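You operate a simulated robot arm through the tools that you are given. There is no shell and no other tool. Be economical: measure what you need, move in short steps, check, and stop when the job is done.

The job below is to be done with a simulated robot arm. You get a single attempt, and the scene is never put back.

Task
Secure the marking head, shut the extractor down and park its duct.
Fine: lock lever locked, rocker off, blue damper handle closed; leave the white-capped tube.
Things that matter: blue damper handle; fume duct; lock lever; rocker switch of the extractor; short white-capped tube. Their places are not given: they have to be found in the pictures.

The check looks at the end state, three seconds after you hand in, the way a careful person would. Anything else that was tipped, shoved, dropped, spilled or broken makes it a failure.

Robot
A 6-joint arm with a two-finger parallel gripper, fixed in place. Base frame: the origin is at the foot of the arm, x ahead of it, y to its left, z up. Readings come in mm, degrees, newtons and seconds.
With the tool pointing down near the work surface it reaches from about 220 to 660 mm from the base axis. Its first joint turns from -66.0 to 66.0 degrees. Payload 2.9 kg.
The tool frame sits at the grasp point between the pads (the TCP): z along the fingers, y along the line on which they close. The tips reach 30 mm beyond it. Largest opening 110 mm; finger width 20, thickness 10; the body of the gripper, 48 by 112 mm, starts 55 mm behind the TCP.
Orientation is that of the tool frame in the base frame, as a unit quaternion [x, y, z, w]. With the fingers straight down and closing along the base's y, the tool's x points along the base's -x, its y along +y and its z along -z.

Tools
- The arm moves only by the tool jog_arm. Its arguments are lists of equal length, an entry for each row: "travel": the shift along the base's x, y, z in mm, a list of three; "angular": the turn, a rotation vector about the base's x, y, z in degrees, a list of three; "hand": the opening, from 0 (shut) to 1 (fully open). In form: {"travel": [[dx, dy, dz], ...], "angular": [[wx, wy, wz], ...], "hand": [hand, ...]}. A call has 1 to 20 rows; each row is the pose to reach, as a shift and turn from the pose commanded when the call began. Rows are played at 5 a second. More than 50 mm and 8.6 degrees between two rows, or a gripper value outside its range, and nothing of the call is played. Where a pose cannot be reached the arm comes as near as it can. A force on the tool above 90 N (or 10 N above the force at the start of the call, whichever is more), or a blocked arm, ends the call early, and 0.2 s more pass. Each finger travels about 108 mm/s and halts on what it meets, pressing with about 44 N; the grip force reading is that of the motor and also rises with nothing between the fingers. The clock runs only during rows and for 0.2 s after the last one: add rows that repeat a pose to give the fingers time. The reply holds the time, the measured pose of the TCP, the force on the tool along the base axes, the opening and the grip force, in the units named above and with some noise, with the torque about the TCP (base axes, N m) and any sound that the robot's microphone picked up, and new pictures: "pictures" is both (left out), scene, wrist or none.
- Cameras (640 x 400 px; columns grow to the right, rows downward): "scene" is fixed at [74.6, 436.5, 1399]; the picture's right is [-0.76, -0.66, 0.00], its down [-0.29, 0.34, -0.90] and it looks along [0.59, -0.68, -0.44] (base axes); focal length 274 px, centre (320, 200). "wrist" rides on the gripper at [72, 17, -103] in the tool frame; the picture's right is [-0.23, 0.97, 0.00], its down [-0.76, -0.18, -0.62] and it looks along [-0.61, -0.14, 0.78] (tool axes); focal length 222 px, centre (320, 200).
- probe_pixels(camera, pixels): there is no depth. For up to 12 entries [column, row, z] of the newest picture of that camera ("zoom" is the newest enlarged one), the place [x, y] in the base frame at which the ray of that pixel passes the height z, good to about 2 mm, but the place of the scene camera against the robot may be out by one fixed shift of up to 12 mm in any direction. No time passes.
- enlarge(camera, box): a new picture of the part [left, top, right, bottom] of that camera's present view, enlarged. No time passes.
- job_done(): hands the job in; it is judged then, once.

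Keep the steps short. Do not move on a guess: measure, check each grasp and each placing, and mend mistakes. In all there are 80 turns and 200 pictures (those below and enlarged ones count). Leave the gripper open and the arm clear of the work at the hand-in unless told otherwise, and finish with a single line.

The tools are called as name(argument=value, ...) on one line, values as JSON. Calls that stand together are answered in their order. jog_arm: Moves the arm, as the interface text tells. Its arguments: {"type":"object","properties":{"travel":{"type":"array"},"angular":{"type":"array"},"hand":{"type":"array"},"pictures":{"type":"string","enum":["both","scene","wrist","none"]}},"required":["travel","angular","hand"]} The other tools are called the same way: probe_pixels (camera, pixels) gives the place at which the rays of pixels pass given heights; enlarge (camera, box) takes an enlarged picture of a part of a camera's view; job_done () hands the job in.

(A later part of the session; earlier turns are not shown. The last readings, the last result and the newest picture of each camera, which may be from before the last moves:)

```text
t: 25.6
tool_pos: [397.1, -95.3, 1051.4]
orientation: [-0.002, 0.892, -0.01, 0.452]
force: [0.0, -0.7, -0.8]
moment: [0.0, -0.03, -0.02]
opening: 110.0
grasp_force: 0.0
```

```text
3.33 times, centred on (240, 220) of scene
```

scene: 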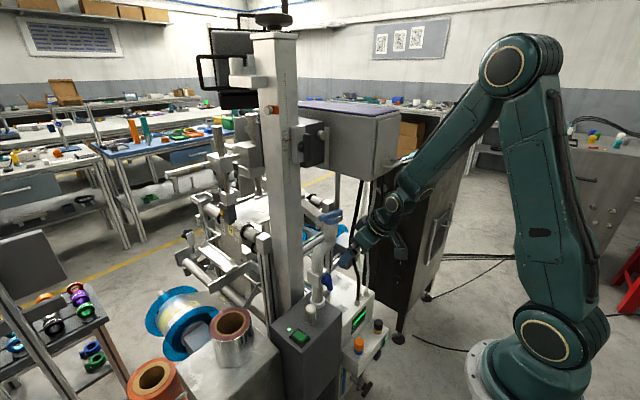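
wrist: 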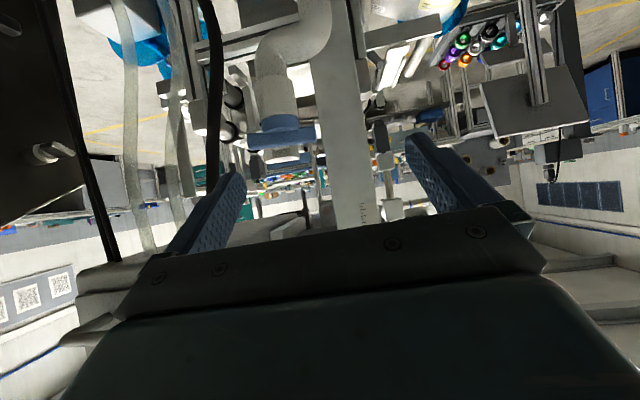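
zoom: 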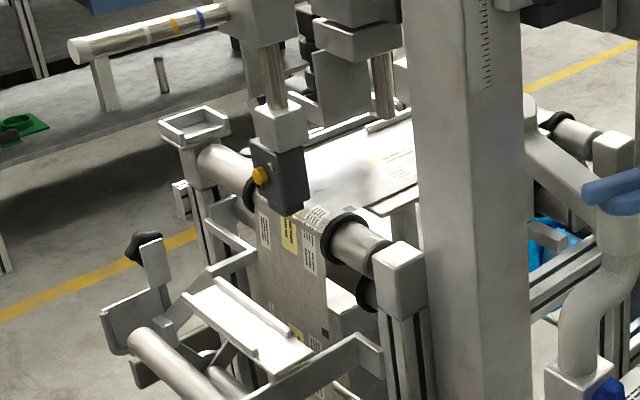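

The bar behind the T-grip runs to a hood behind the column, so the duct top looks like a swivel with the T-grip as its handle. Before deciding on the duct I'll do the rocker. I'll straighten the tool down and move over the extractor, which also gives a close look at the cup on the white box.

jog_arm(travel=[[0, 15, -20], [0, 30, -40], [0, 45, -60], [10, 60, -80], [20, 75, -100], [40, 90, -120], [60, 110, -140], [60, 115, -160], [60, 115, -160]], angular=[[0, 8, 0], [0, 16, 0], [0, 24, 0], [0, 32, 0], [0, 40, 0], [0, 48, 0], [0, 53.8, 0], [0, 53.8, 0], [0, 53.8, 0]], hand=[0.6, 0.3, 0.3, 0.3, 0.3, 0.3, 0.3, 0.3, 0.3])

enlarge(camera="wrist", box=[200, 20, 440, 200])

```text
t: 27.6
tool_pos: [458.3, 20.0, 891.9]
orientation: [-0.007, 1.0, -0.007, 0.0]
force: [-0.5, -0.9, -0.2]
moment: [-0.01, -0.01, -0.01]
opening: 33.0
grasp_force: 0.1
```

scene: 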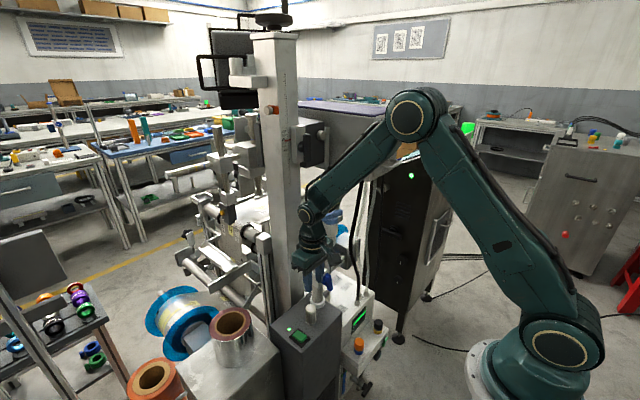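
wrist: 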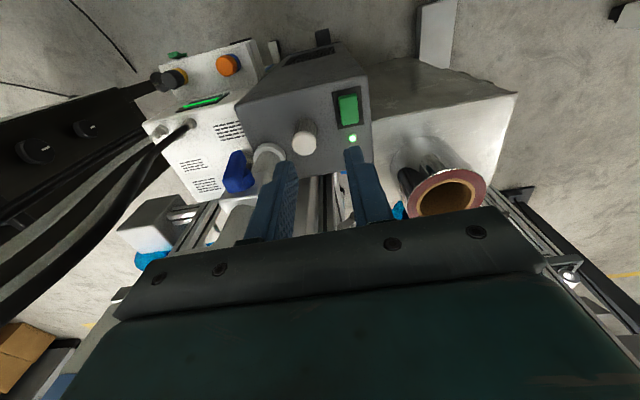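

```text
2.22 times, centred on (320, 110) of wrist
```

zoom: 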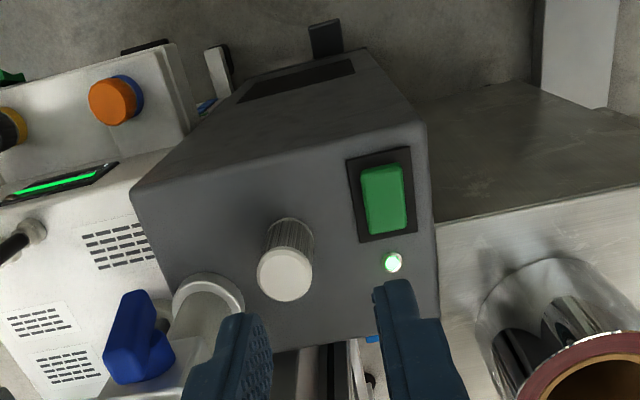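

I can see the rocker, with its long axis along x and the LED lit beside it. I'll zoom in to tell which end is pressed.

enlarge(camera="wrist", box=[325, 78, 375, 148])

enlarge(camera="scene", box=[280, 320, 320, 350])

probe_pixels(camera="wrist", pixels=[[344, 93, 666], [351, 126, 666], [338, 96, 666], [360, 122, 666], [353, 138, 662], [302, 135, 662], [239, 107, 662], [371, 150, 662]])

```text
5.71 times, centred on (350, 113) of wrist
```

zoom: 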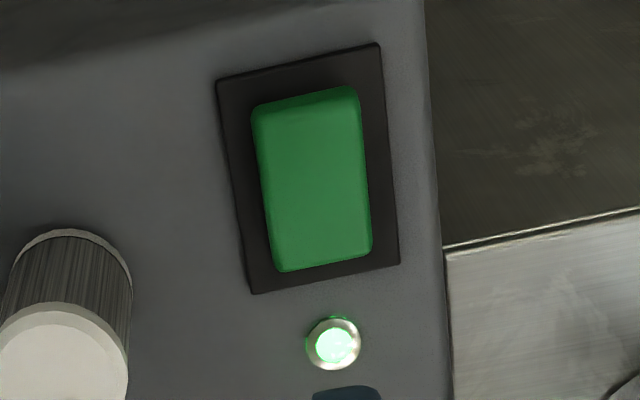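

```text
13.33 times, centred on (300, 335) of scene
```

zoom: 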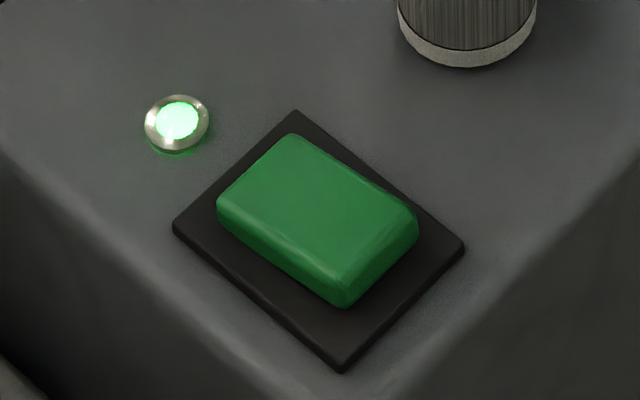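

```text
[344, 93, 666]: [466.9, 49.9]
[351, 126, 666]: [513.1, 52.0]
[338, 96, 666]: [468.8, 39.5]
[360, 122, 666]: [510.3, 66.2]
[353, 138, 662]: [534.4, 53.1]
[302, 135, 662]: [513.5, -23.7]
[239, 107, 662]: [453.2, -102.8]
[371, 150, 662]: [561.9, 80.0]
```

The rocker's -x end (toward the robot) stands proud and the LED end is down, so pressing at x≈474, y≈50 turns it off. I'll close the fingers and go above it.

jog_arm(travel=[[8, 15, -40], [15, 29, -80], [15, 29, -120], [15, 29, -155], [15, 29, -155]], angular=[[0, 0, 0], [0, 0, 0], [0, 0, 0], [0, 0, 0], [0, 0, 0]], hand=[0, 0, 0, 0, 0])

enlarge(camera="scene", box=[260, 260, 360, 360])

enlarge(camera="wrist", box=[240, 40, 440, 220])

```text
t: 28.8
tool_pos: [472.1, 45.8, 736.4]
orientation: [-0.008, 1.0, -0.007, 0.001]
force: [-0.2, 0.2, 0.6]
moment: [-0.02, 0.01, -0.03]
opening: 0.1
grasp_force: 37.4
```

scene: 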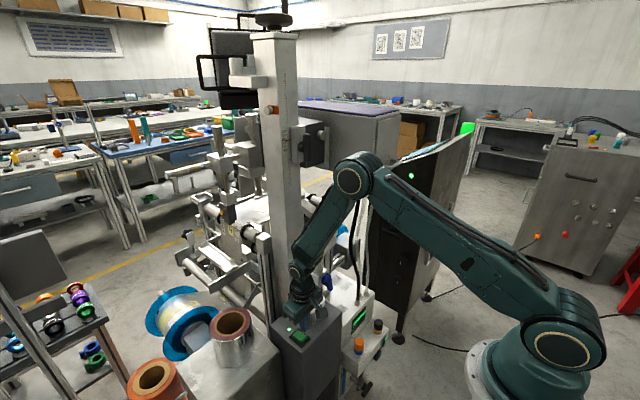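
wrist: 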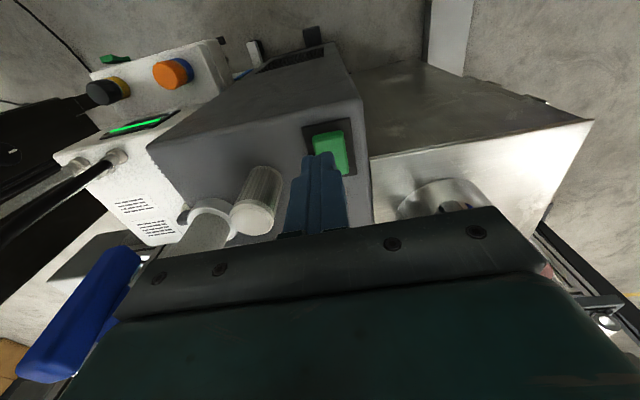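

```text
4.00 times, centred on (310, 310) of scene
```

zoom: 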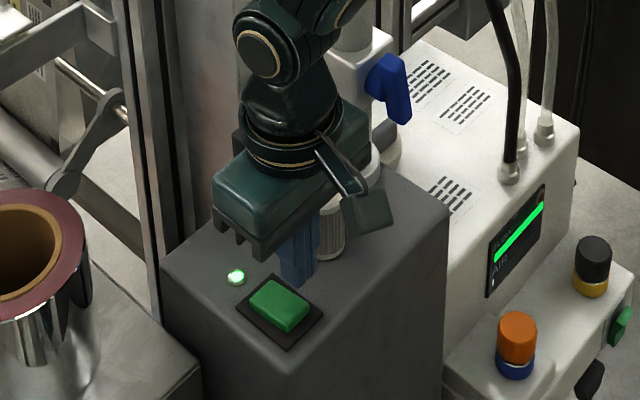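

```text
2.22 times, centred on (340, 130) of wrist
```

zoom: 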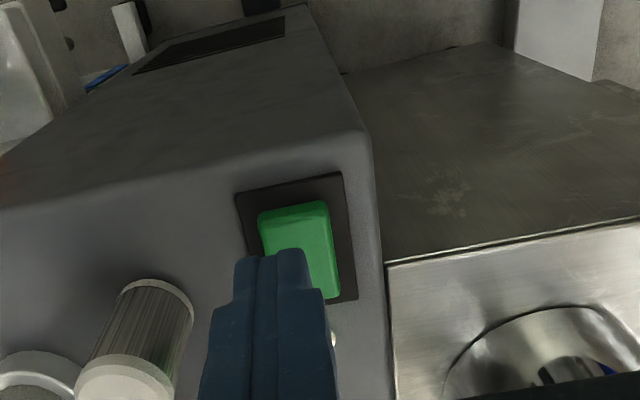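

I'll re-measure the rocker from this closer view.

probe_pixels(camera="wrist", pixels=[[313, 137, 670], [341, 130, 670], [349, 174, 668], [327, 133.6, 670], [333, 150, 670]])

```text
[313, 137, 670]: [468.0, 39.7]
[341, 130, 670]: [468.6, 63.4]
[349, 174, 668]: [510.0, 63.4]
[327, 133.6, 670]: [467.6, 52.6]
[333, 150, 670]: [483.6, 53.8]
```

The rocker spans x 468–510 and y 40–63. I'll shift to (476, 51) and press down in small steps.

jog_arm(travel=[[3, 5, -15], [3, 5, -25], [3, 5, -30], [3, 5, -34], [3, 5, -37], [3, 5, -40]], angular=[[0, 0, 0], [0, 0, 0], [0, 0, 0], [0, 0, 0], [0, 0, 0], [0, 0, 0]], hand=[0, 0, 0, 0, 0, 0], pictures="wrist")

enlarge(camera="scene", box=[270, 310, 330, 360])

```text
t: 30.2
tool_pos: [477.1, 53.4, 702.2]
orientation: [-0.007, 1.0, -0.007, -0.001]
force: [-9.9, -0.8, 17.0]
moment: [0.02, 0.11, 0.02]
opening: 0.0
grasp_force: 37.7
stopped in row 6: the force on the tool passed its limit at 98 N (the readings are from after the stop); the commanded pose is now the measured one
```

wrist: 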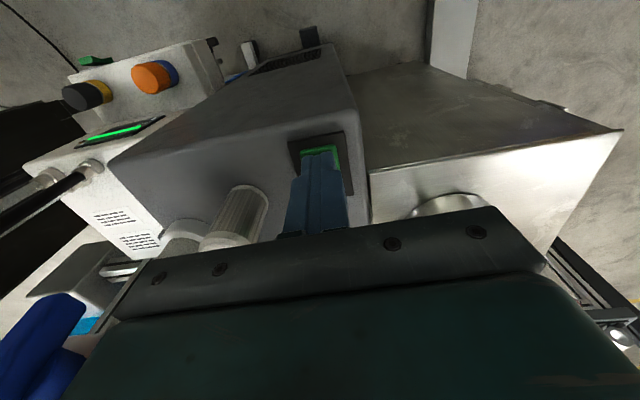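

```text
8.00 times, centred on (300, 335) of scene
```

zoom: 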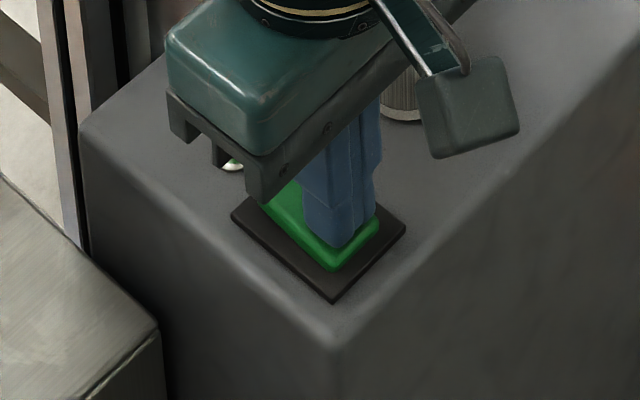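

It was pressed to a stop. I'll lift off and look at the LED and the rocker tilt.

jog_arm(travel=[[0, 0, 30], [-10, -10, 70], [-20, -30, 110], [-20, -30, 110]], angular=[[0, 0, 0], [0, 0, 0], [0, 0, 0], [0, 0, 0]], hand=[0, 0, 0.2, 0.3], pictures="wrist")

enlarge(camera="scene", box=[275, 315, 325, 355])

```text
t: 31.2
tool_pos: [457.1, 24.4, 813.1]
orientation: [-0.007, 1.0, -0.007, 0.0]
force: [-0.3, 0.2, -0.3]
moment: [-0.03, 0.04, 0.04]
opening: 33.0
grasp_force: 0.0
```

wrist: 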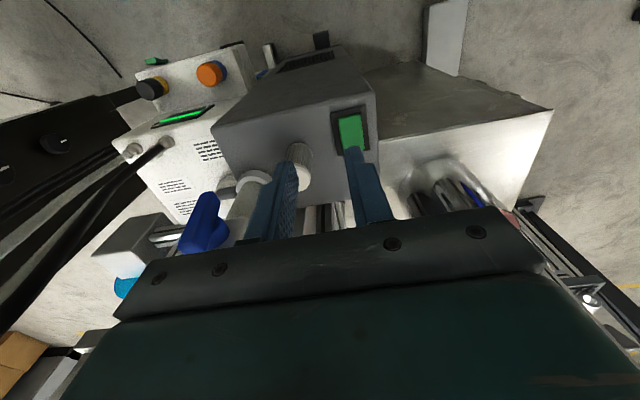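

```text
10.00 times, centred on (300, 335) of scene
```

zoom: 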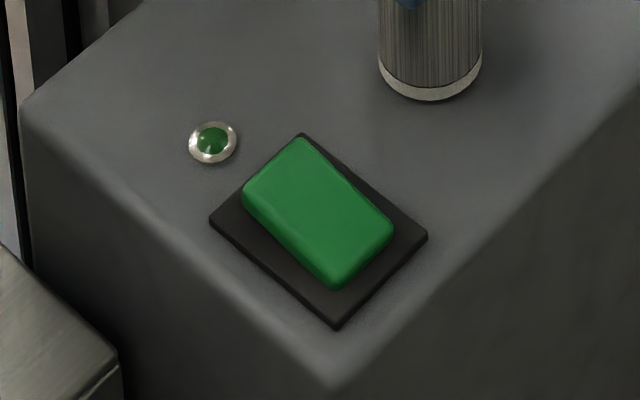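

The LED is dark and the rocker is tipped the other way, so the extractor is off. Next is the damper: its handle hub is at about (505, -81, 786), facing -x, with the handle hanging down. I'll move back and tilt the tool horizontal in front of it.

jog_arm(travel=[[-5, -10, 20], [-10, -25, 40], [-15, -40, 50], [-20, -55, 50], [-25, -70, 50], [-25, -85, 50], [-25, -95, 50], [-25, -105, 50], [-25, -105, 50], [-25, -105, 50], [-25, -105, 50], [-25, -105, 50]], angular=[[0, -8, 0], [0, -16, 0], [0, -24, 0], [0, -32, 0], [0, -40, 0], [0, -48, 0], [0, -56, 0], [0, -64, 0], [0, -72, 0], [0, -80, 0], [0, -88, 0], [0, -90, 0]], hand=[0.5, 0.5, 0.5, 0.5, 0.5, 0.5, 0.5, 0.5, 0.5, 0.5, 0.5, 0.5])

enlarge(camera="wrist", box=[200, 0, 440, 200])

enlarge(camera="scene", box=[290, 240, 390, 320])

```text
t: 33.4
tool_pos: [491.4, -110.7, 885.1]
orientation: [0.008, 0.791, -0.007, 0.611]
force: [-71.4, 14.5, 39.5]
moment: [-1.4, -1.28, -2.11]
opening: 48.3
grasp_force: 0.0
out of reach, approached as far as the arm can: row 8, 9, 10, 11
stopped in row 11: the force on the tool passed its limit at 184 N (the readings are from after the stop); the commanded pose is now the measured one
```

scene: 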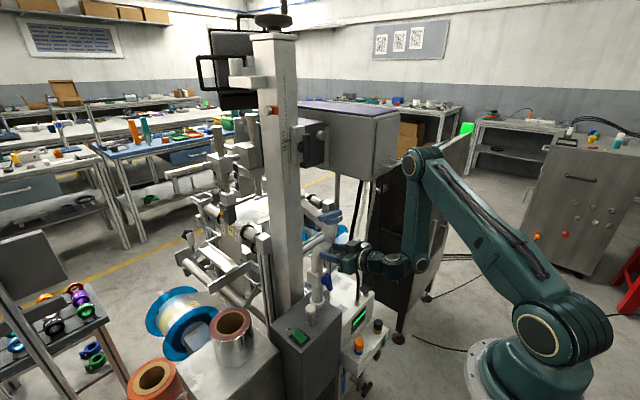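
wrist: 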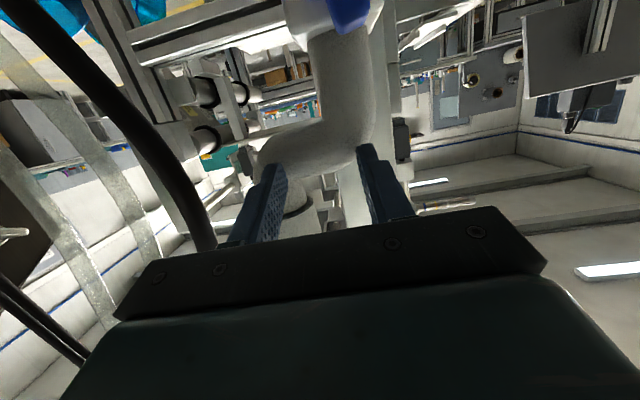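

```text
2.00 times, centred on (320, 100) of wrist
```

zoom: 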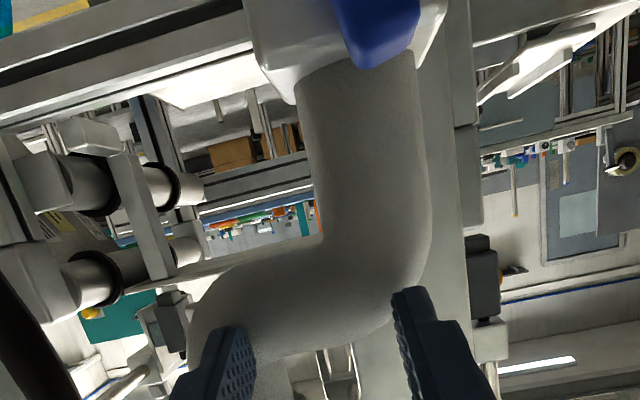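

```text
5.00 times, centred on (340, 280) of scene
```

zoom: 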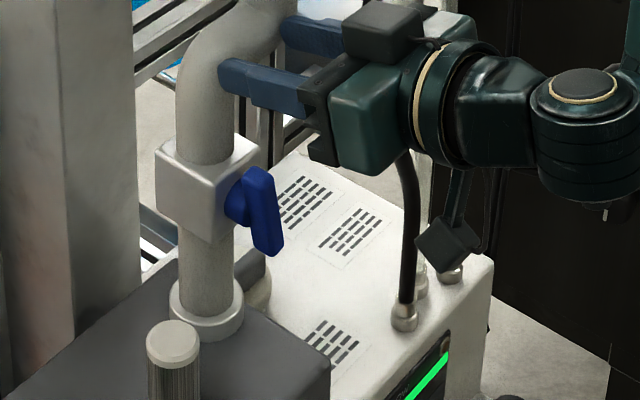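

The arm couldn't hold the low tilt at that x; it drifted forward and bumped the duct bend. I'll back straight off while reducing the tilt, then check for damage.

jog_arm(travel=[[-8, 0, 3], [-20, 3, 6], [-40, 8, 10], [-60, 15, 12], [-75, 20, 12], [-75, 20, 12]], angular=[[0, 5, 0], [0, 12, 0], [0, 20, 0], [0, 28, 0], [0, 35, 0], [0, 35, 0]], hand=[0.5, 0.5, 0.5, 0.5, 0.5, 0.5])

enlarge(camera="scene", box=[280, 190, 400, 320])

enlarge(camera="wrist", box=[200, 0, 440, 200])

```text
t: 34.8
tool_pos: [419.5, -92.9, 894.3]
orientation: [0.004, 0.939, -0.009, 0.344]
force: [0.0, -0.1, 0.3]
moment: [-0.02, 0.03, -0.01]
opening: 54.9
grasp_force: 0.0
```

scene: 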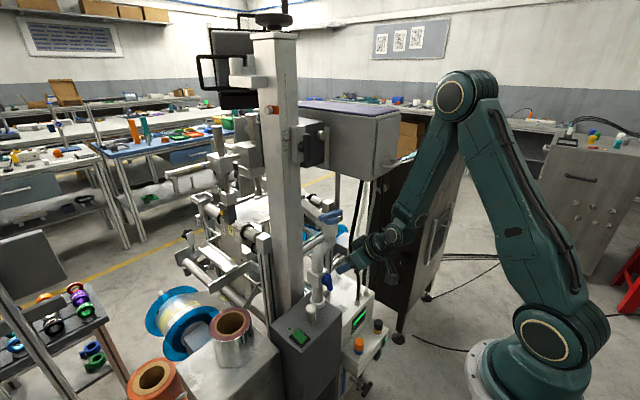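
wrist: 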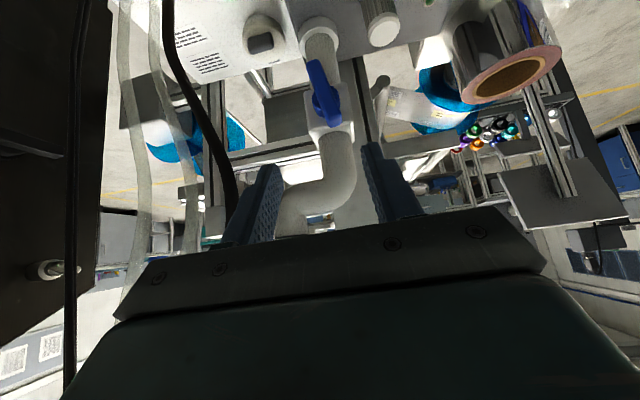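

```text
3.08 times, centred on (340, 255) of scene
```

zoom: 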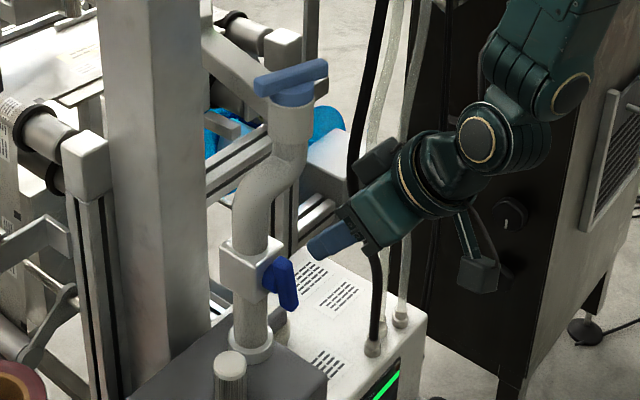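

```text
2.00 times, centred on (320, 100) of wrist
```

zoom: 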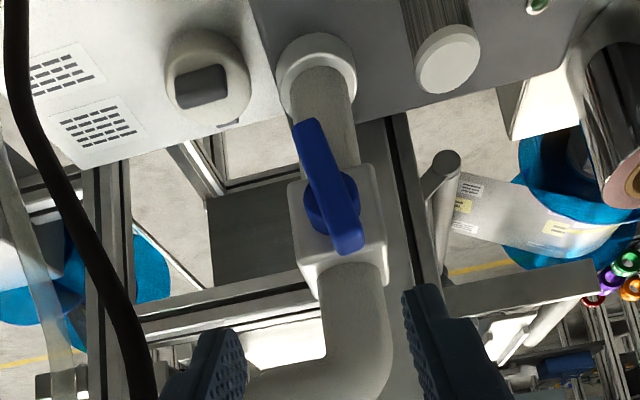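

The duct looks unchanged. The blue bar runs from about (505, -90, 733) to (505, -79, 807), with the hub behind its middle. I'll set up with the tool about 58° from vertical, well short of the handle.

jog_arm(travel=[[0, 3, -25], [0, 6, -50], [3, 9, -75], [3, 9, -75]], angular=[[0, -6, 0], [0, -12, 0], [0, -17, 0], [0, -17, 0]], hand=[0.4, 0.4, 0.4, 0.4])

enlarge(camera="wrist", box=[220, 20, 420, 220])

enlarge(camera="scene", box=[290, 240, 390, 320])

```text
t: 35.8
tool_pos: [422.3, -83.3, 819.7]
orientation: [0.006, 0.877, -0.01, 0.48]
force: [-0.3, -0.1, 0.1]
moment: [0.01, -0.02, -0.01]
opening: 43.8
grasp_force: 0.1
```

scene: 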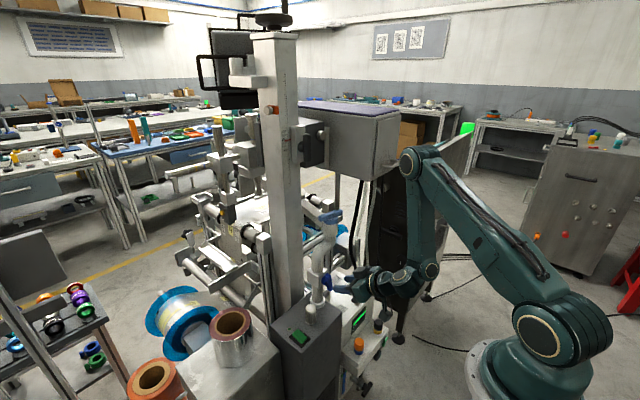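
wrist: 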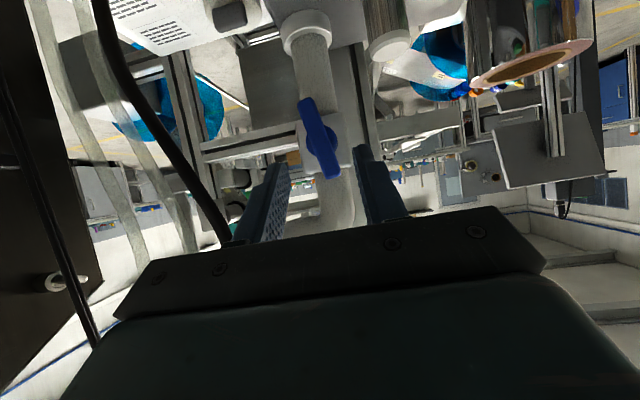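

```text
2.00 times, centred on (320, 120) of wrist
```

zoom: 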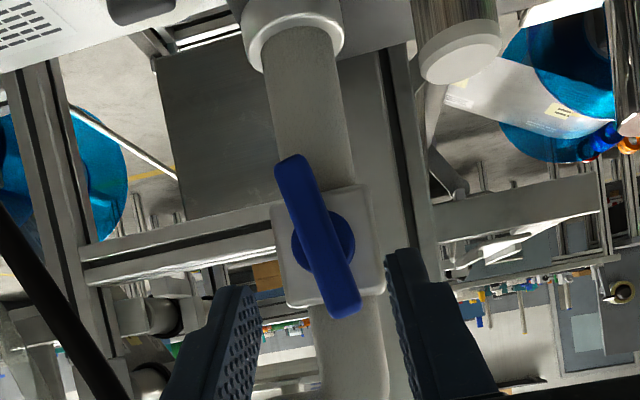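

```text
5.00 times, centred on (340, 280) of scene
```

zoom: 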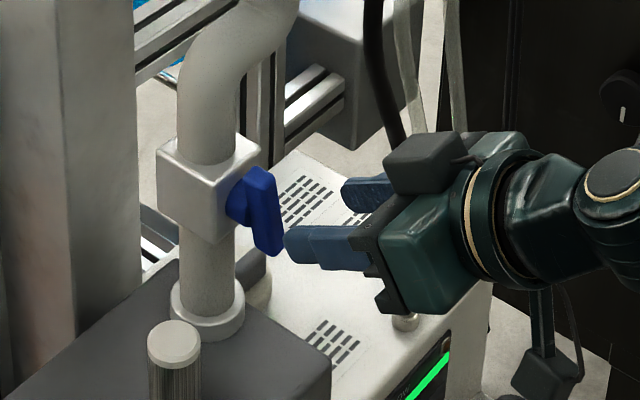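

The bar centre refines to about (493, -84, 780), tilted about 9° (lower end toward -y). I'll align the tool to the bar (-9° about x), advance along the tool axis and close on it.

jog_arm(travel=[[15, 0, -8], [30, 0, -16], [42, -1, -23], [50, -1, -27], [50, -1, -27], [50, -1, -27], [50, -1, -27]], angular=[[-4, 0, 0], [-8, 0, 0], [-9, 0, 0], [-9, 0, 0], [-9, 0, 0], [-9, 0, 0], [-9, 0, 0]], hand=[0.4, 0.4, 0.4, 0.4, 0.05, 0.05, 0.05])

enlarge(camera="wrist", box=[220, 20, 420, 220])

enlarge(camera="scene", box=[290, 240, 390, 320])

```text
t: 37.4
tool_pos: [472.2, -83.0, 793.8]
orientation: [-0.032, 0.874, -0.077, 0.479]
force: [-1.9, -1.7, 4.1]
moment: [-0.04, -0.08, -0.19]
opening: 27.0
grasp_force: 45.2
```

scene: 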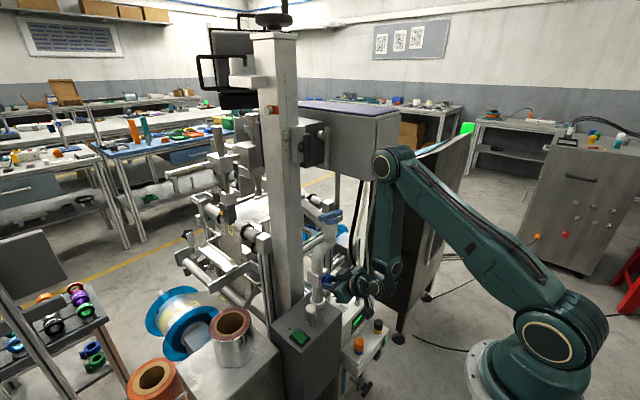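
wrist: 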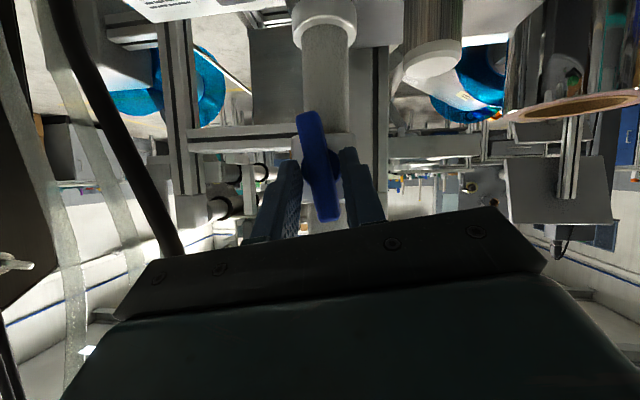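

```text
2.00 times, centred on (320, 120) of wrist
```

zoom: 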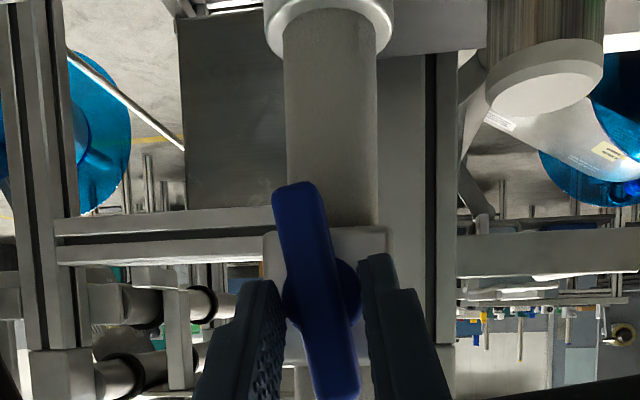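

```text
5.00 times, centred on (340, 280) of scene
```

zoom: 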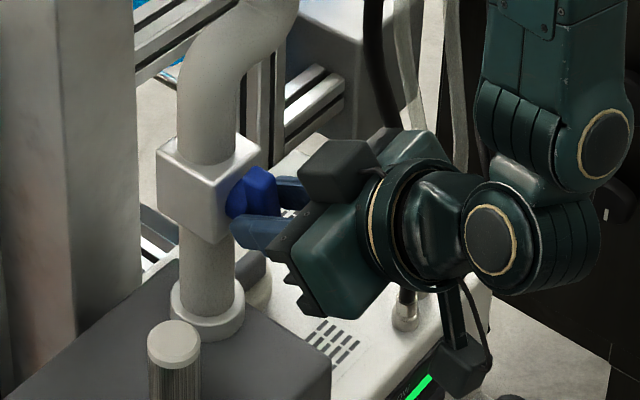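

The 27 mm opening means the tips closed on the round hub behind the bar. I'll open, back off 12 mm along the tool axis and regrip the bar itself.

jog_arm(travel=[[0, 0, 0], [0, 0, 0], [-11, 0, 7], [-11, 0, 7], [-11, 0, 7], [-11, 0, 7]], angular=[[0, 0, 0], [0, 0, 0], [0, 0, 0], [0, 0, 0], [0, 0, 0], [0, 0, 0]], hand=[0.4, 0.4, 0.4, 0.05, 0.05, 0.05])

enlarge(camera="wrist", box=[220, 20, 420, 220])

```text
t: 38.8
tool_pos: [461.9, -81.5, 800.9]
orientation: [-0.034, 0.874, -0.076, 0.478]
force: [6.4, 22.7, 0.1]
moment: [0.45, -0.06, 0.79]
opening: 14.9
grasp_force: 44.7
```

scene: 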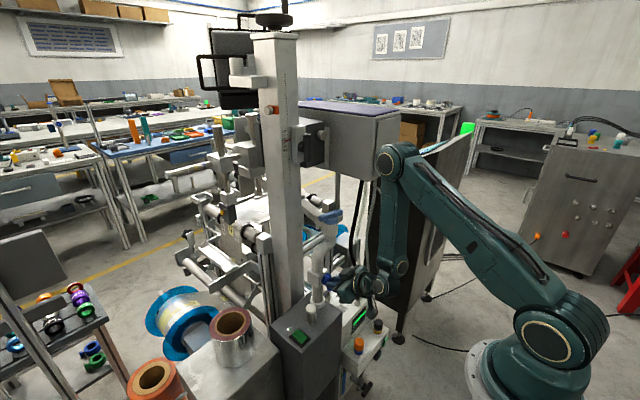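
wrist: 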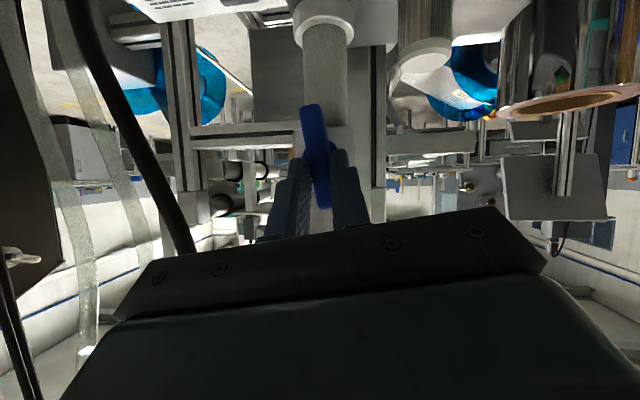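

```text
2.00 times, centred on (320, 120) of wrist
```

zoom: 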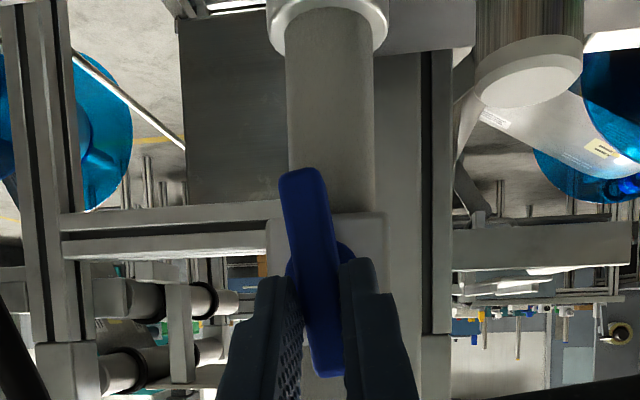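

The bar is gripped (14.9 mm). I'll test a clockwise turn (+16° about x) around the hub axis, moving the TCP on the matching arc.

jog_arm(travel=[[0, -2.8, -0.2], [0, -5.5, -0.8], [0, -5.5, -0.8]], angular=[[8, 0, 0], [16, 0, 0], [16, 0, 0]], hand=[0.05, 0.05, 0.05], pictures="wrist")

enlarge(camera="wrist", box=[220, 20, 420, 220])

```text
t: 39.6
tool_pos: [462.1, -87.2, 800.0]
orientation: [0.033, 0.876, 0.047, 0.479]
force: [-0.8, 27.2, 16.4]
moment: [-0.84, -0.36, 0.61]
opening: 16.8
grasp_force: 44.9
```

wrist: 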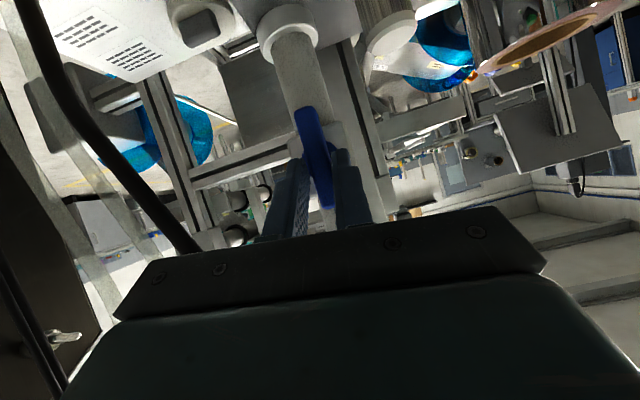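

```text
2.00 times, centred on (320, 120) of wrist
```

zoom: 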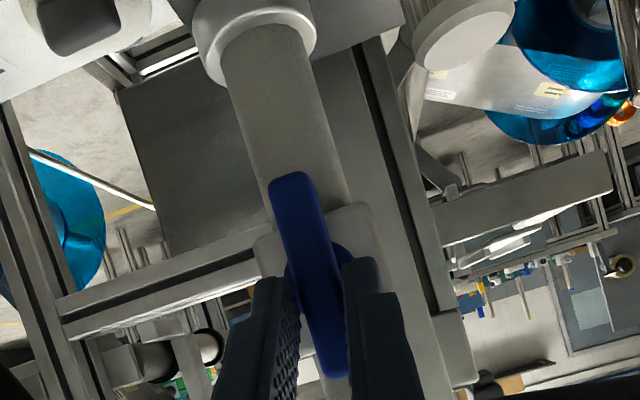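

It resisted: the moment rose to -0.84 N·m and the fingers spread, so clockwise is blocked with the bar in line with the tube. The closing direction is therefore counter-clockwise. I'll turn back and on to -40° around the hub.

jog_arm(travel=[[0, 4.7, 0.6], [0, 7.5, 0.8], [0, 10.3, 0.6], [0, 13, 0], [0, 15.6, -0.9], [0, 18.1, -2.2], [0, 20.4, -3.9], [0, 20.4, -3.9]], angular=[[-8, 0, 0], [-16, 0, 0], [-24, 0, 0], [-32, 0, 0], [-40, 0, 0], [-48, 0, 0], [-56, 0, 0], [-56, 0, 0]], hand=[0.05, 0.05, 0.05, 0.05, 0.05, 0.05, 0.05, 0.05])

enlarge(camera="wrist", box=[220, 20, 420, 220])

enlarge(camera="scene", box=[290, 240, 390, 320])

```text
t: 40.5
tool_pos: [462.7, -72.2, 796.2]
orientation: [-0.02, 0.87, -0.097, 0.482]
force: [-9.7, -51.8, 12.3]
moment: [-1.0, -0.14, -1.21]
opening: 32.2
grasp_force: 27.2
out of reach, approached as far as the arm can: row 4
stopped in row 4: the force on the tool passed its limit at 100 N (the readings are from after the stop); the commanded pose is now the measured one
```

scene: 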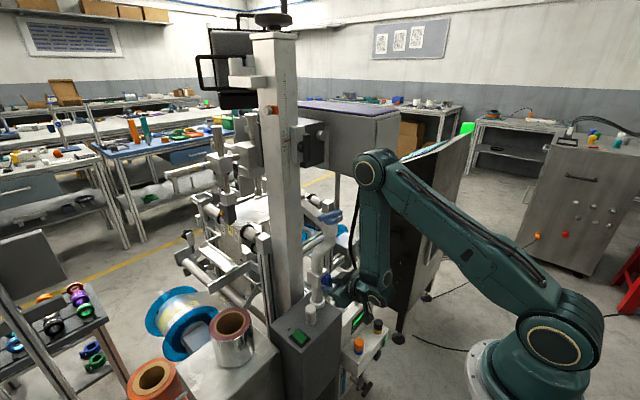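
wrist: 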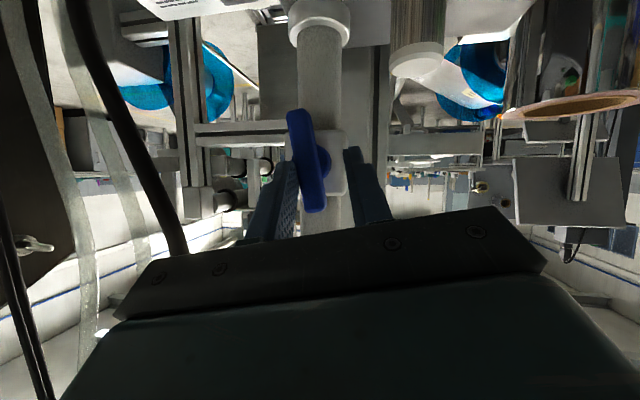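

```text
2.00 times, centred on (320, 120) of wrist
```

zoom: 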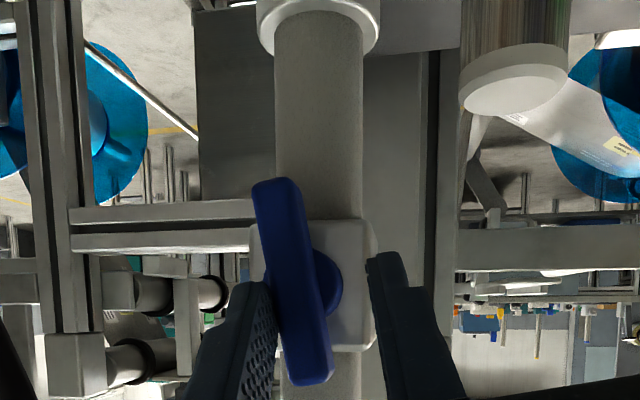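

```text
5.00 times, centred on (340, 280) of scene
```

zoom: 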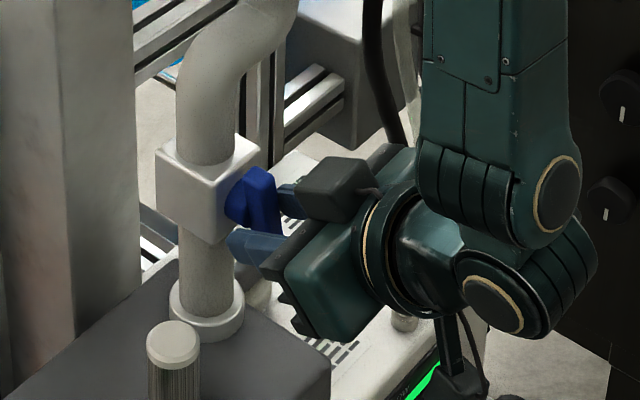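

Comparing bar and tube angles across the pictures, the bar did follow the gripper about 16° clockwise and then hit something hard going back. So the initial position is the open stop, and closing is clockwise. I'll open, re-centre on the bar and regrip.

jog_arm(travel=[[0, 0, 0], [0, -5, 2], [0, -11, 4], [0, -11, 4], [0, -11, 4], [0, -11, 4], [0, -11, 4]], angular=[[0, 0, 0], [0, 0, 0], [0, 0, 0], [0, 0, 0], [0, 0, 0], [0, 0, 0], [0, 0, 0]], hand=[0.45, 0.45, 0.45, 0.45, 0.05, 0.05, 0.05], pictures="wrist")

enlarge(camera="wrist", box=[220, 20, 420, 220])

```text
t: 42.1
tool_pos: [463.0, -77.7, 800.7]
orientation: [-0.021, 0.87, -0.092, 0.484]
force: [-3.8, -28.3, 6.1]
moment: [-0.57, -0.04, -0.63]
opening: 20.6
grasp_force: 15.2
```

wrist: 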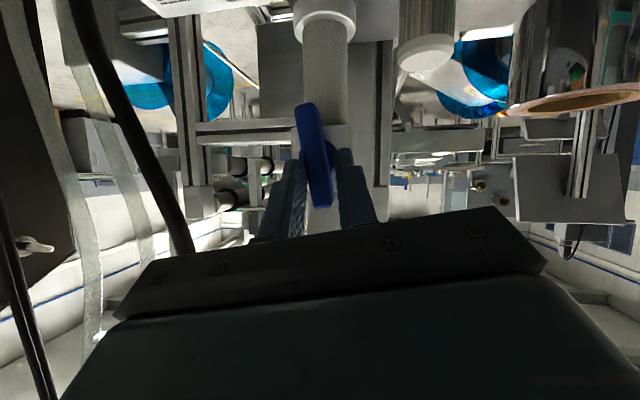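

```text
2.00 times, centred on (320, 120) of wrist
```

zoom: 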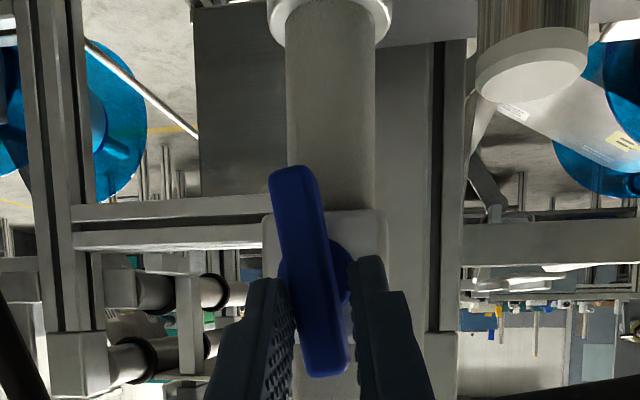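

The opening is 20.6 mm with a side force, so something is off. I'll open again and see where the arm settles without contact.

jog_arm(travel=[[0, 0, 0], [0, 0, 0], [0, 0, 0], [0, 0, 0]], angular=[[0, 0, 0], [0, 0, 0], [0, 0, 0], [0, 0, 0]], hand=[0.5, 0.5, 0.5, 0.5], pictures="wrist")

enlarge(camera="wrist", box=[220, 20, 420, 220])

```text
t: 43.1
tool_pos: [462.3, -77.1, 800.6]
orientation: [-0.021, 0.871, -0.091, 0.483]
force: [0.7, 0.0, -0.3]
moment: [0.01, -0.01, 0.01]
opening: 55.2
grasp_force: 0.1
```

wrist: 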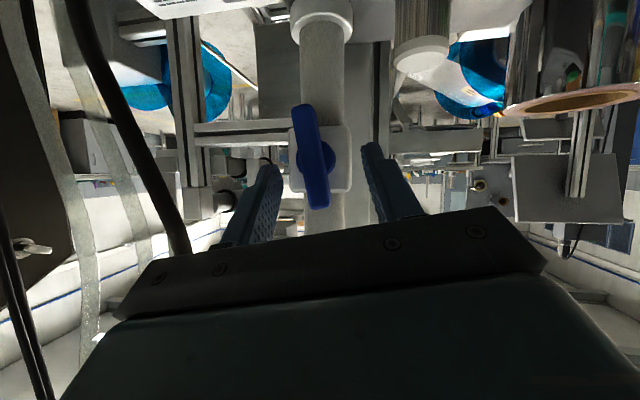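

```text
2.00 times, centred on (320, 120) of wrist
```

zoom: 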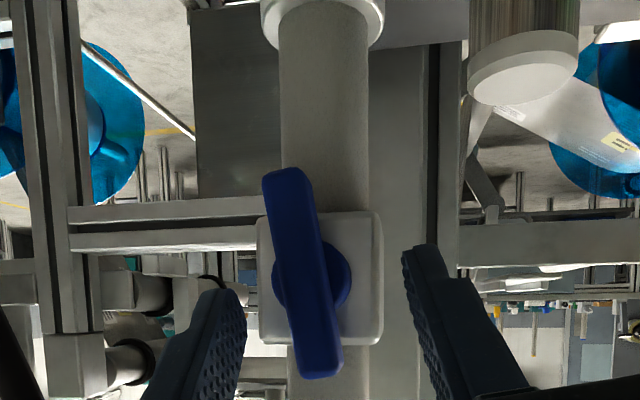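

With no contact, the bar sits about 2–3 mm to -y of the finger centre. I'll re-centre at y≈-79.6 and close.

jog_arm(travel=[[0, -2.5, 0], [0, -2.5, 0], [0, -2.5, 0], [0, -2.5, 0], [0, -2.5, 0]], angular=[[0, 0, 0], [0, 0, 0], [0, 0, 0], [0, 0, 0], [0, 0, 0]], hand=[0.5, 0.3, 0.05, 0.05, 0.05], pictures="none")

```text
t: 44.3
tool_pos: [464.0, -80.3, 800.6]
orientation: [-0.021, 0.87, -0.094, 0.483]
force: [-5.3, -32.4, 7.2]
moment: [-0.66, 0.37, -0.41]
opening: 15.2
grasp_force: 44.0
```

It's gripped at 15.2 mm. Now I'll turn clockwise around the hub in 8° steps to about +40°.

jog_arm(travel=[[0, -3, 0.2], [0, -5, 0.3], [0, -8, 0], [0, -10.7, -0.6], [0, -13.2, -1.5], [0, -13.2, -1.5]], angular=[[7, 0, 0], [13, 0, 0], [20, 0, 0], [27, 0, 0], [34, 0, 0], [34, 0, 0]], hand=[0.05, 0.05, 0.05, 0.05, 0.05, 0.05])

enlarge(camera="wrist", box=[220, 20, 420, 220])

enlarge(camera="scene", box=[290, 240, 390, 320])

```text
t: 45.7
tool_pos: [463.1, -90.8, 798.1]
orientation: [0.12, 0.859, 0.169, 0.467]
force: [-4.1, 5.2, 0.7]
moment: [-2.01, -0.19, 0.2]
opening: 26.1
grasp_force: 45.2
```

scene: 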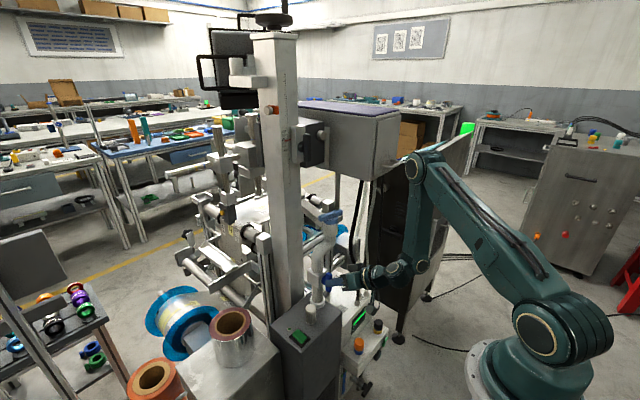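
wrist: 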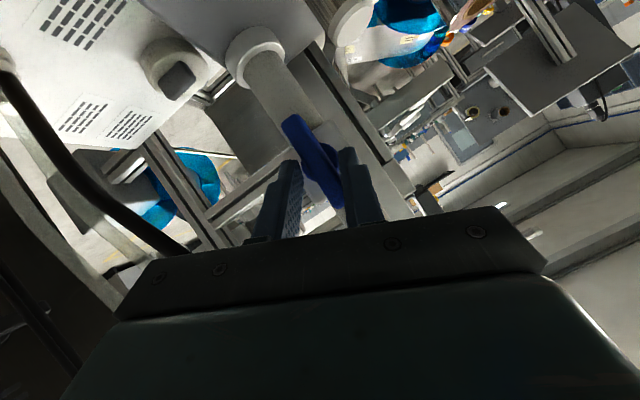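

```text
2.00 times, centred on (320, 120) of wrist
```

zoom: 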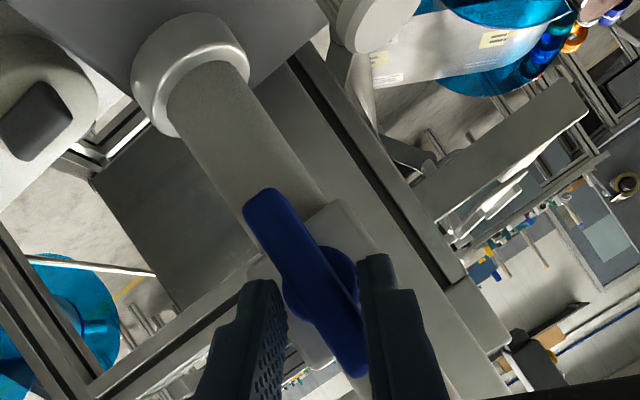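

```text
5.00 times, centred on (340, 280) of scene
```

zoom: 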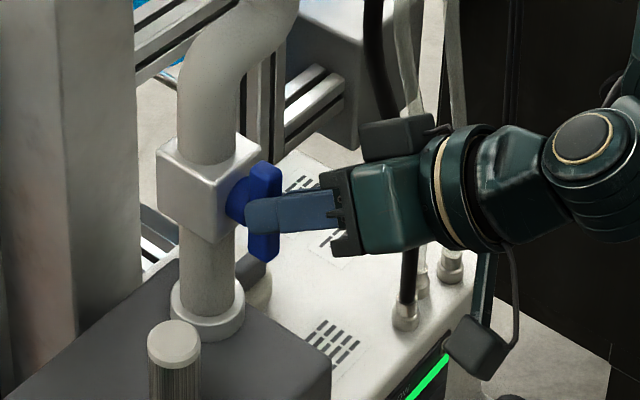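

Now it's clear: the bar stands exactly in line with the tube and stayed there while the gripper turned on (-2 N·m). Vertical is the open stop, so closing is counter-clockwise after all; the earlier block was the arm's own limit. I'll release and back off. Then I'll push the bar over with closed fingers and the tool pointing down: first the top end toward +y, then down to horizontal.

jog_arm(travel=[[0, 0, 0], [0, 0, 0], [-25, -6, 15], [-50, -12, 30], [-50, -12, 50], [-50, -12, 70], [-50, -12, 80], [-50, -12, 80]], angular=[[0, 0, 0], [0, 0, 0], [0, 0, 0], [0, 0, 0], [-8, 0, 0], [-16, 0, 0], [-24, 0, 0], [-24, 0, 0]], hand=[0.5, 0.5, 0.5, 0.5, 0.3, 0.1, 0, 0], pictures="wrist")

```text
t: 47.5
tool_pos: [413.1, -104.3, 878.8]
orientation: [0.021, 0.875, -0.016, 0.483]
force: [0.0, -0.3, 0.8]
moment: [-0.02, -0.02, 0.02]
opening: 0.0
grasp_force: 37.4
```

wrist: 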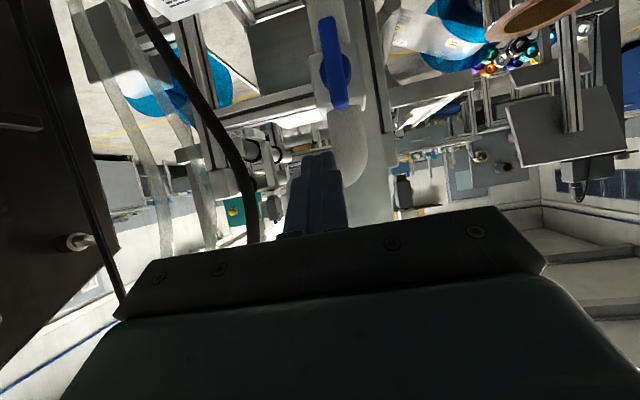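

Now I'll reduce the tilt to about 30° from vertical, keeping the hand clear of the duct bend, and move to the -y side of the bar's upper end.

jog_arm(travel=[[0, -3, 0], [5, -6, 0], [10, -8, 0], [20, -8, -5], [40, -8, -15], [40, -8, -15]], angular=[[0, 7, 0], [0, 14, 0], [0, 21, 0], [0, 28, 0], [0, 28, 0], [0, 28, 0]], hand=[0, 0, 0, 0, 0, 0])

enlarge(camera="wrist", box=[220, 0, 420, 220])

enlarge(camera="scene", box=[290, 240, 390, 320])

```text
t: 48.9
tool_pos: [453.9, -111.2, 863.7]
orientation: [0.017, 0.966, -0.02, 0.256]
force: [0.6, -0.7, -0.8]
moment: [-0.01, -0.02, -0.02]
opening: 0.0
grasp_force: 37.8
```

scene: 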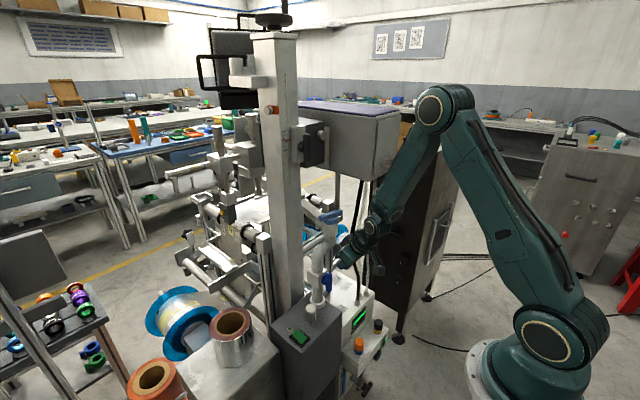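
wrist: 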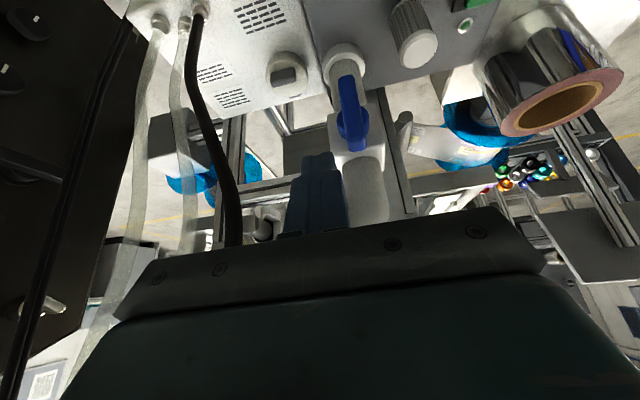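

```text
1.82 times, centred on (320, 110) of wrist
```

zoom: 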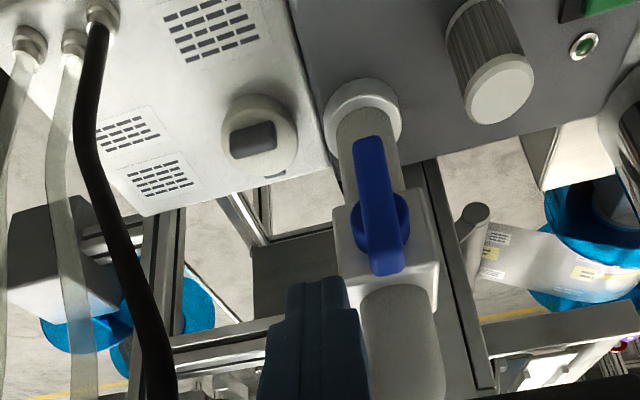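

```text
5.00 times, centred on (340, 280) of scene
```

zoom: 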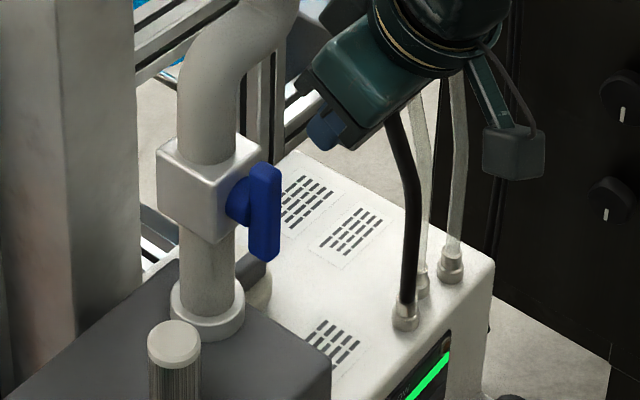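

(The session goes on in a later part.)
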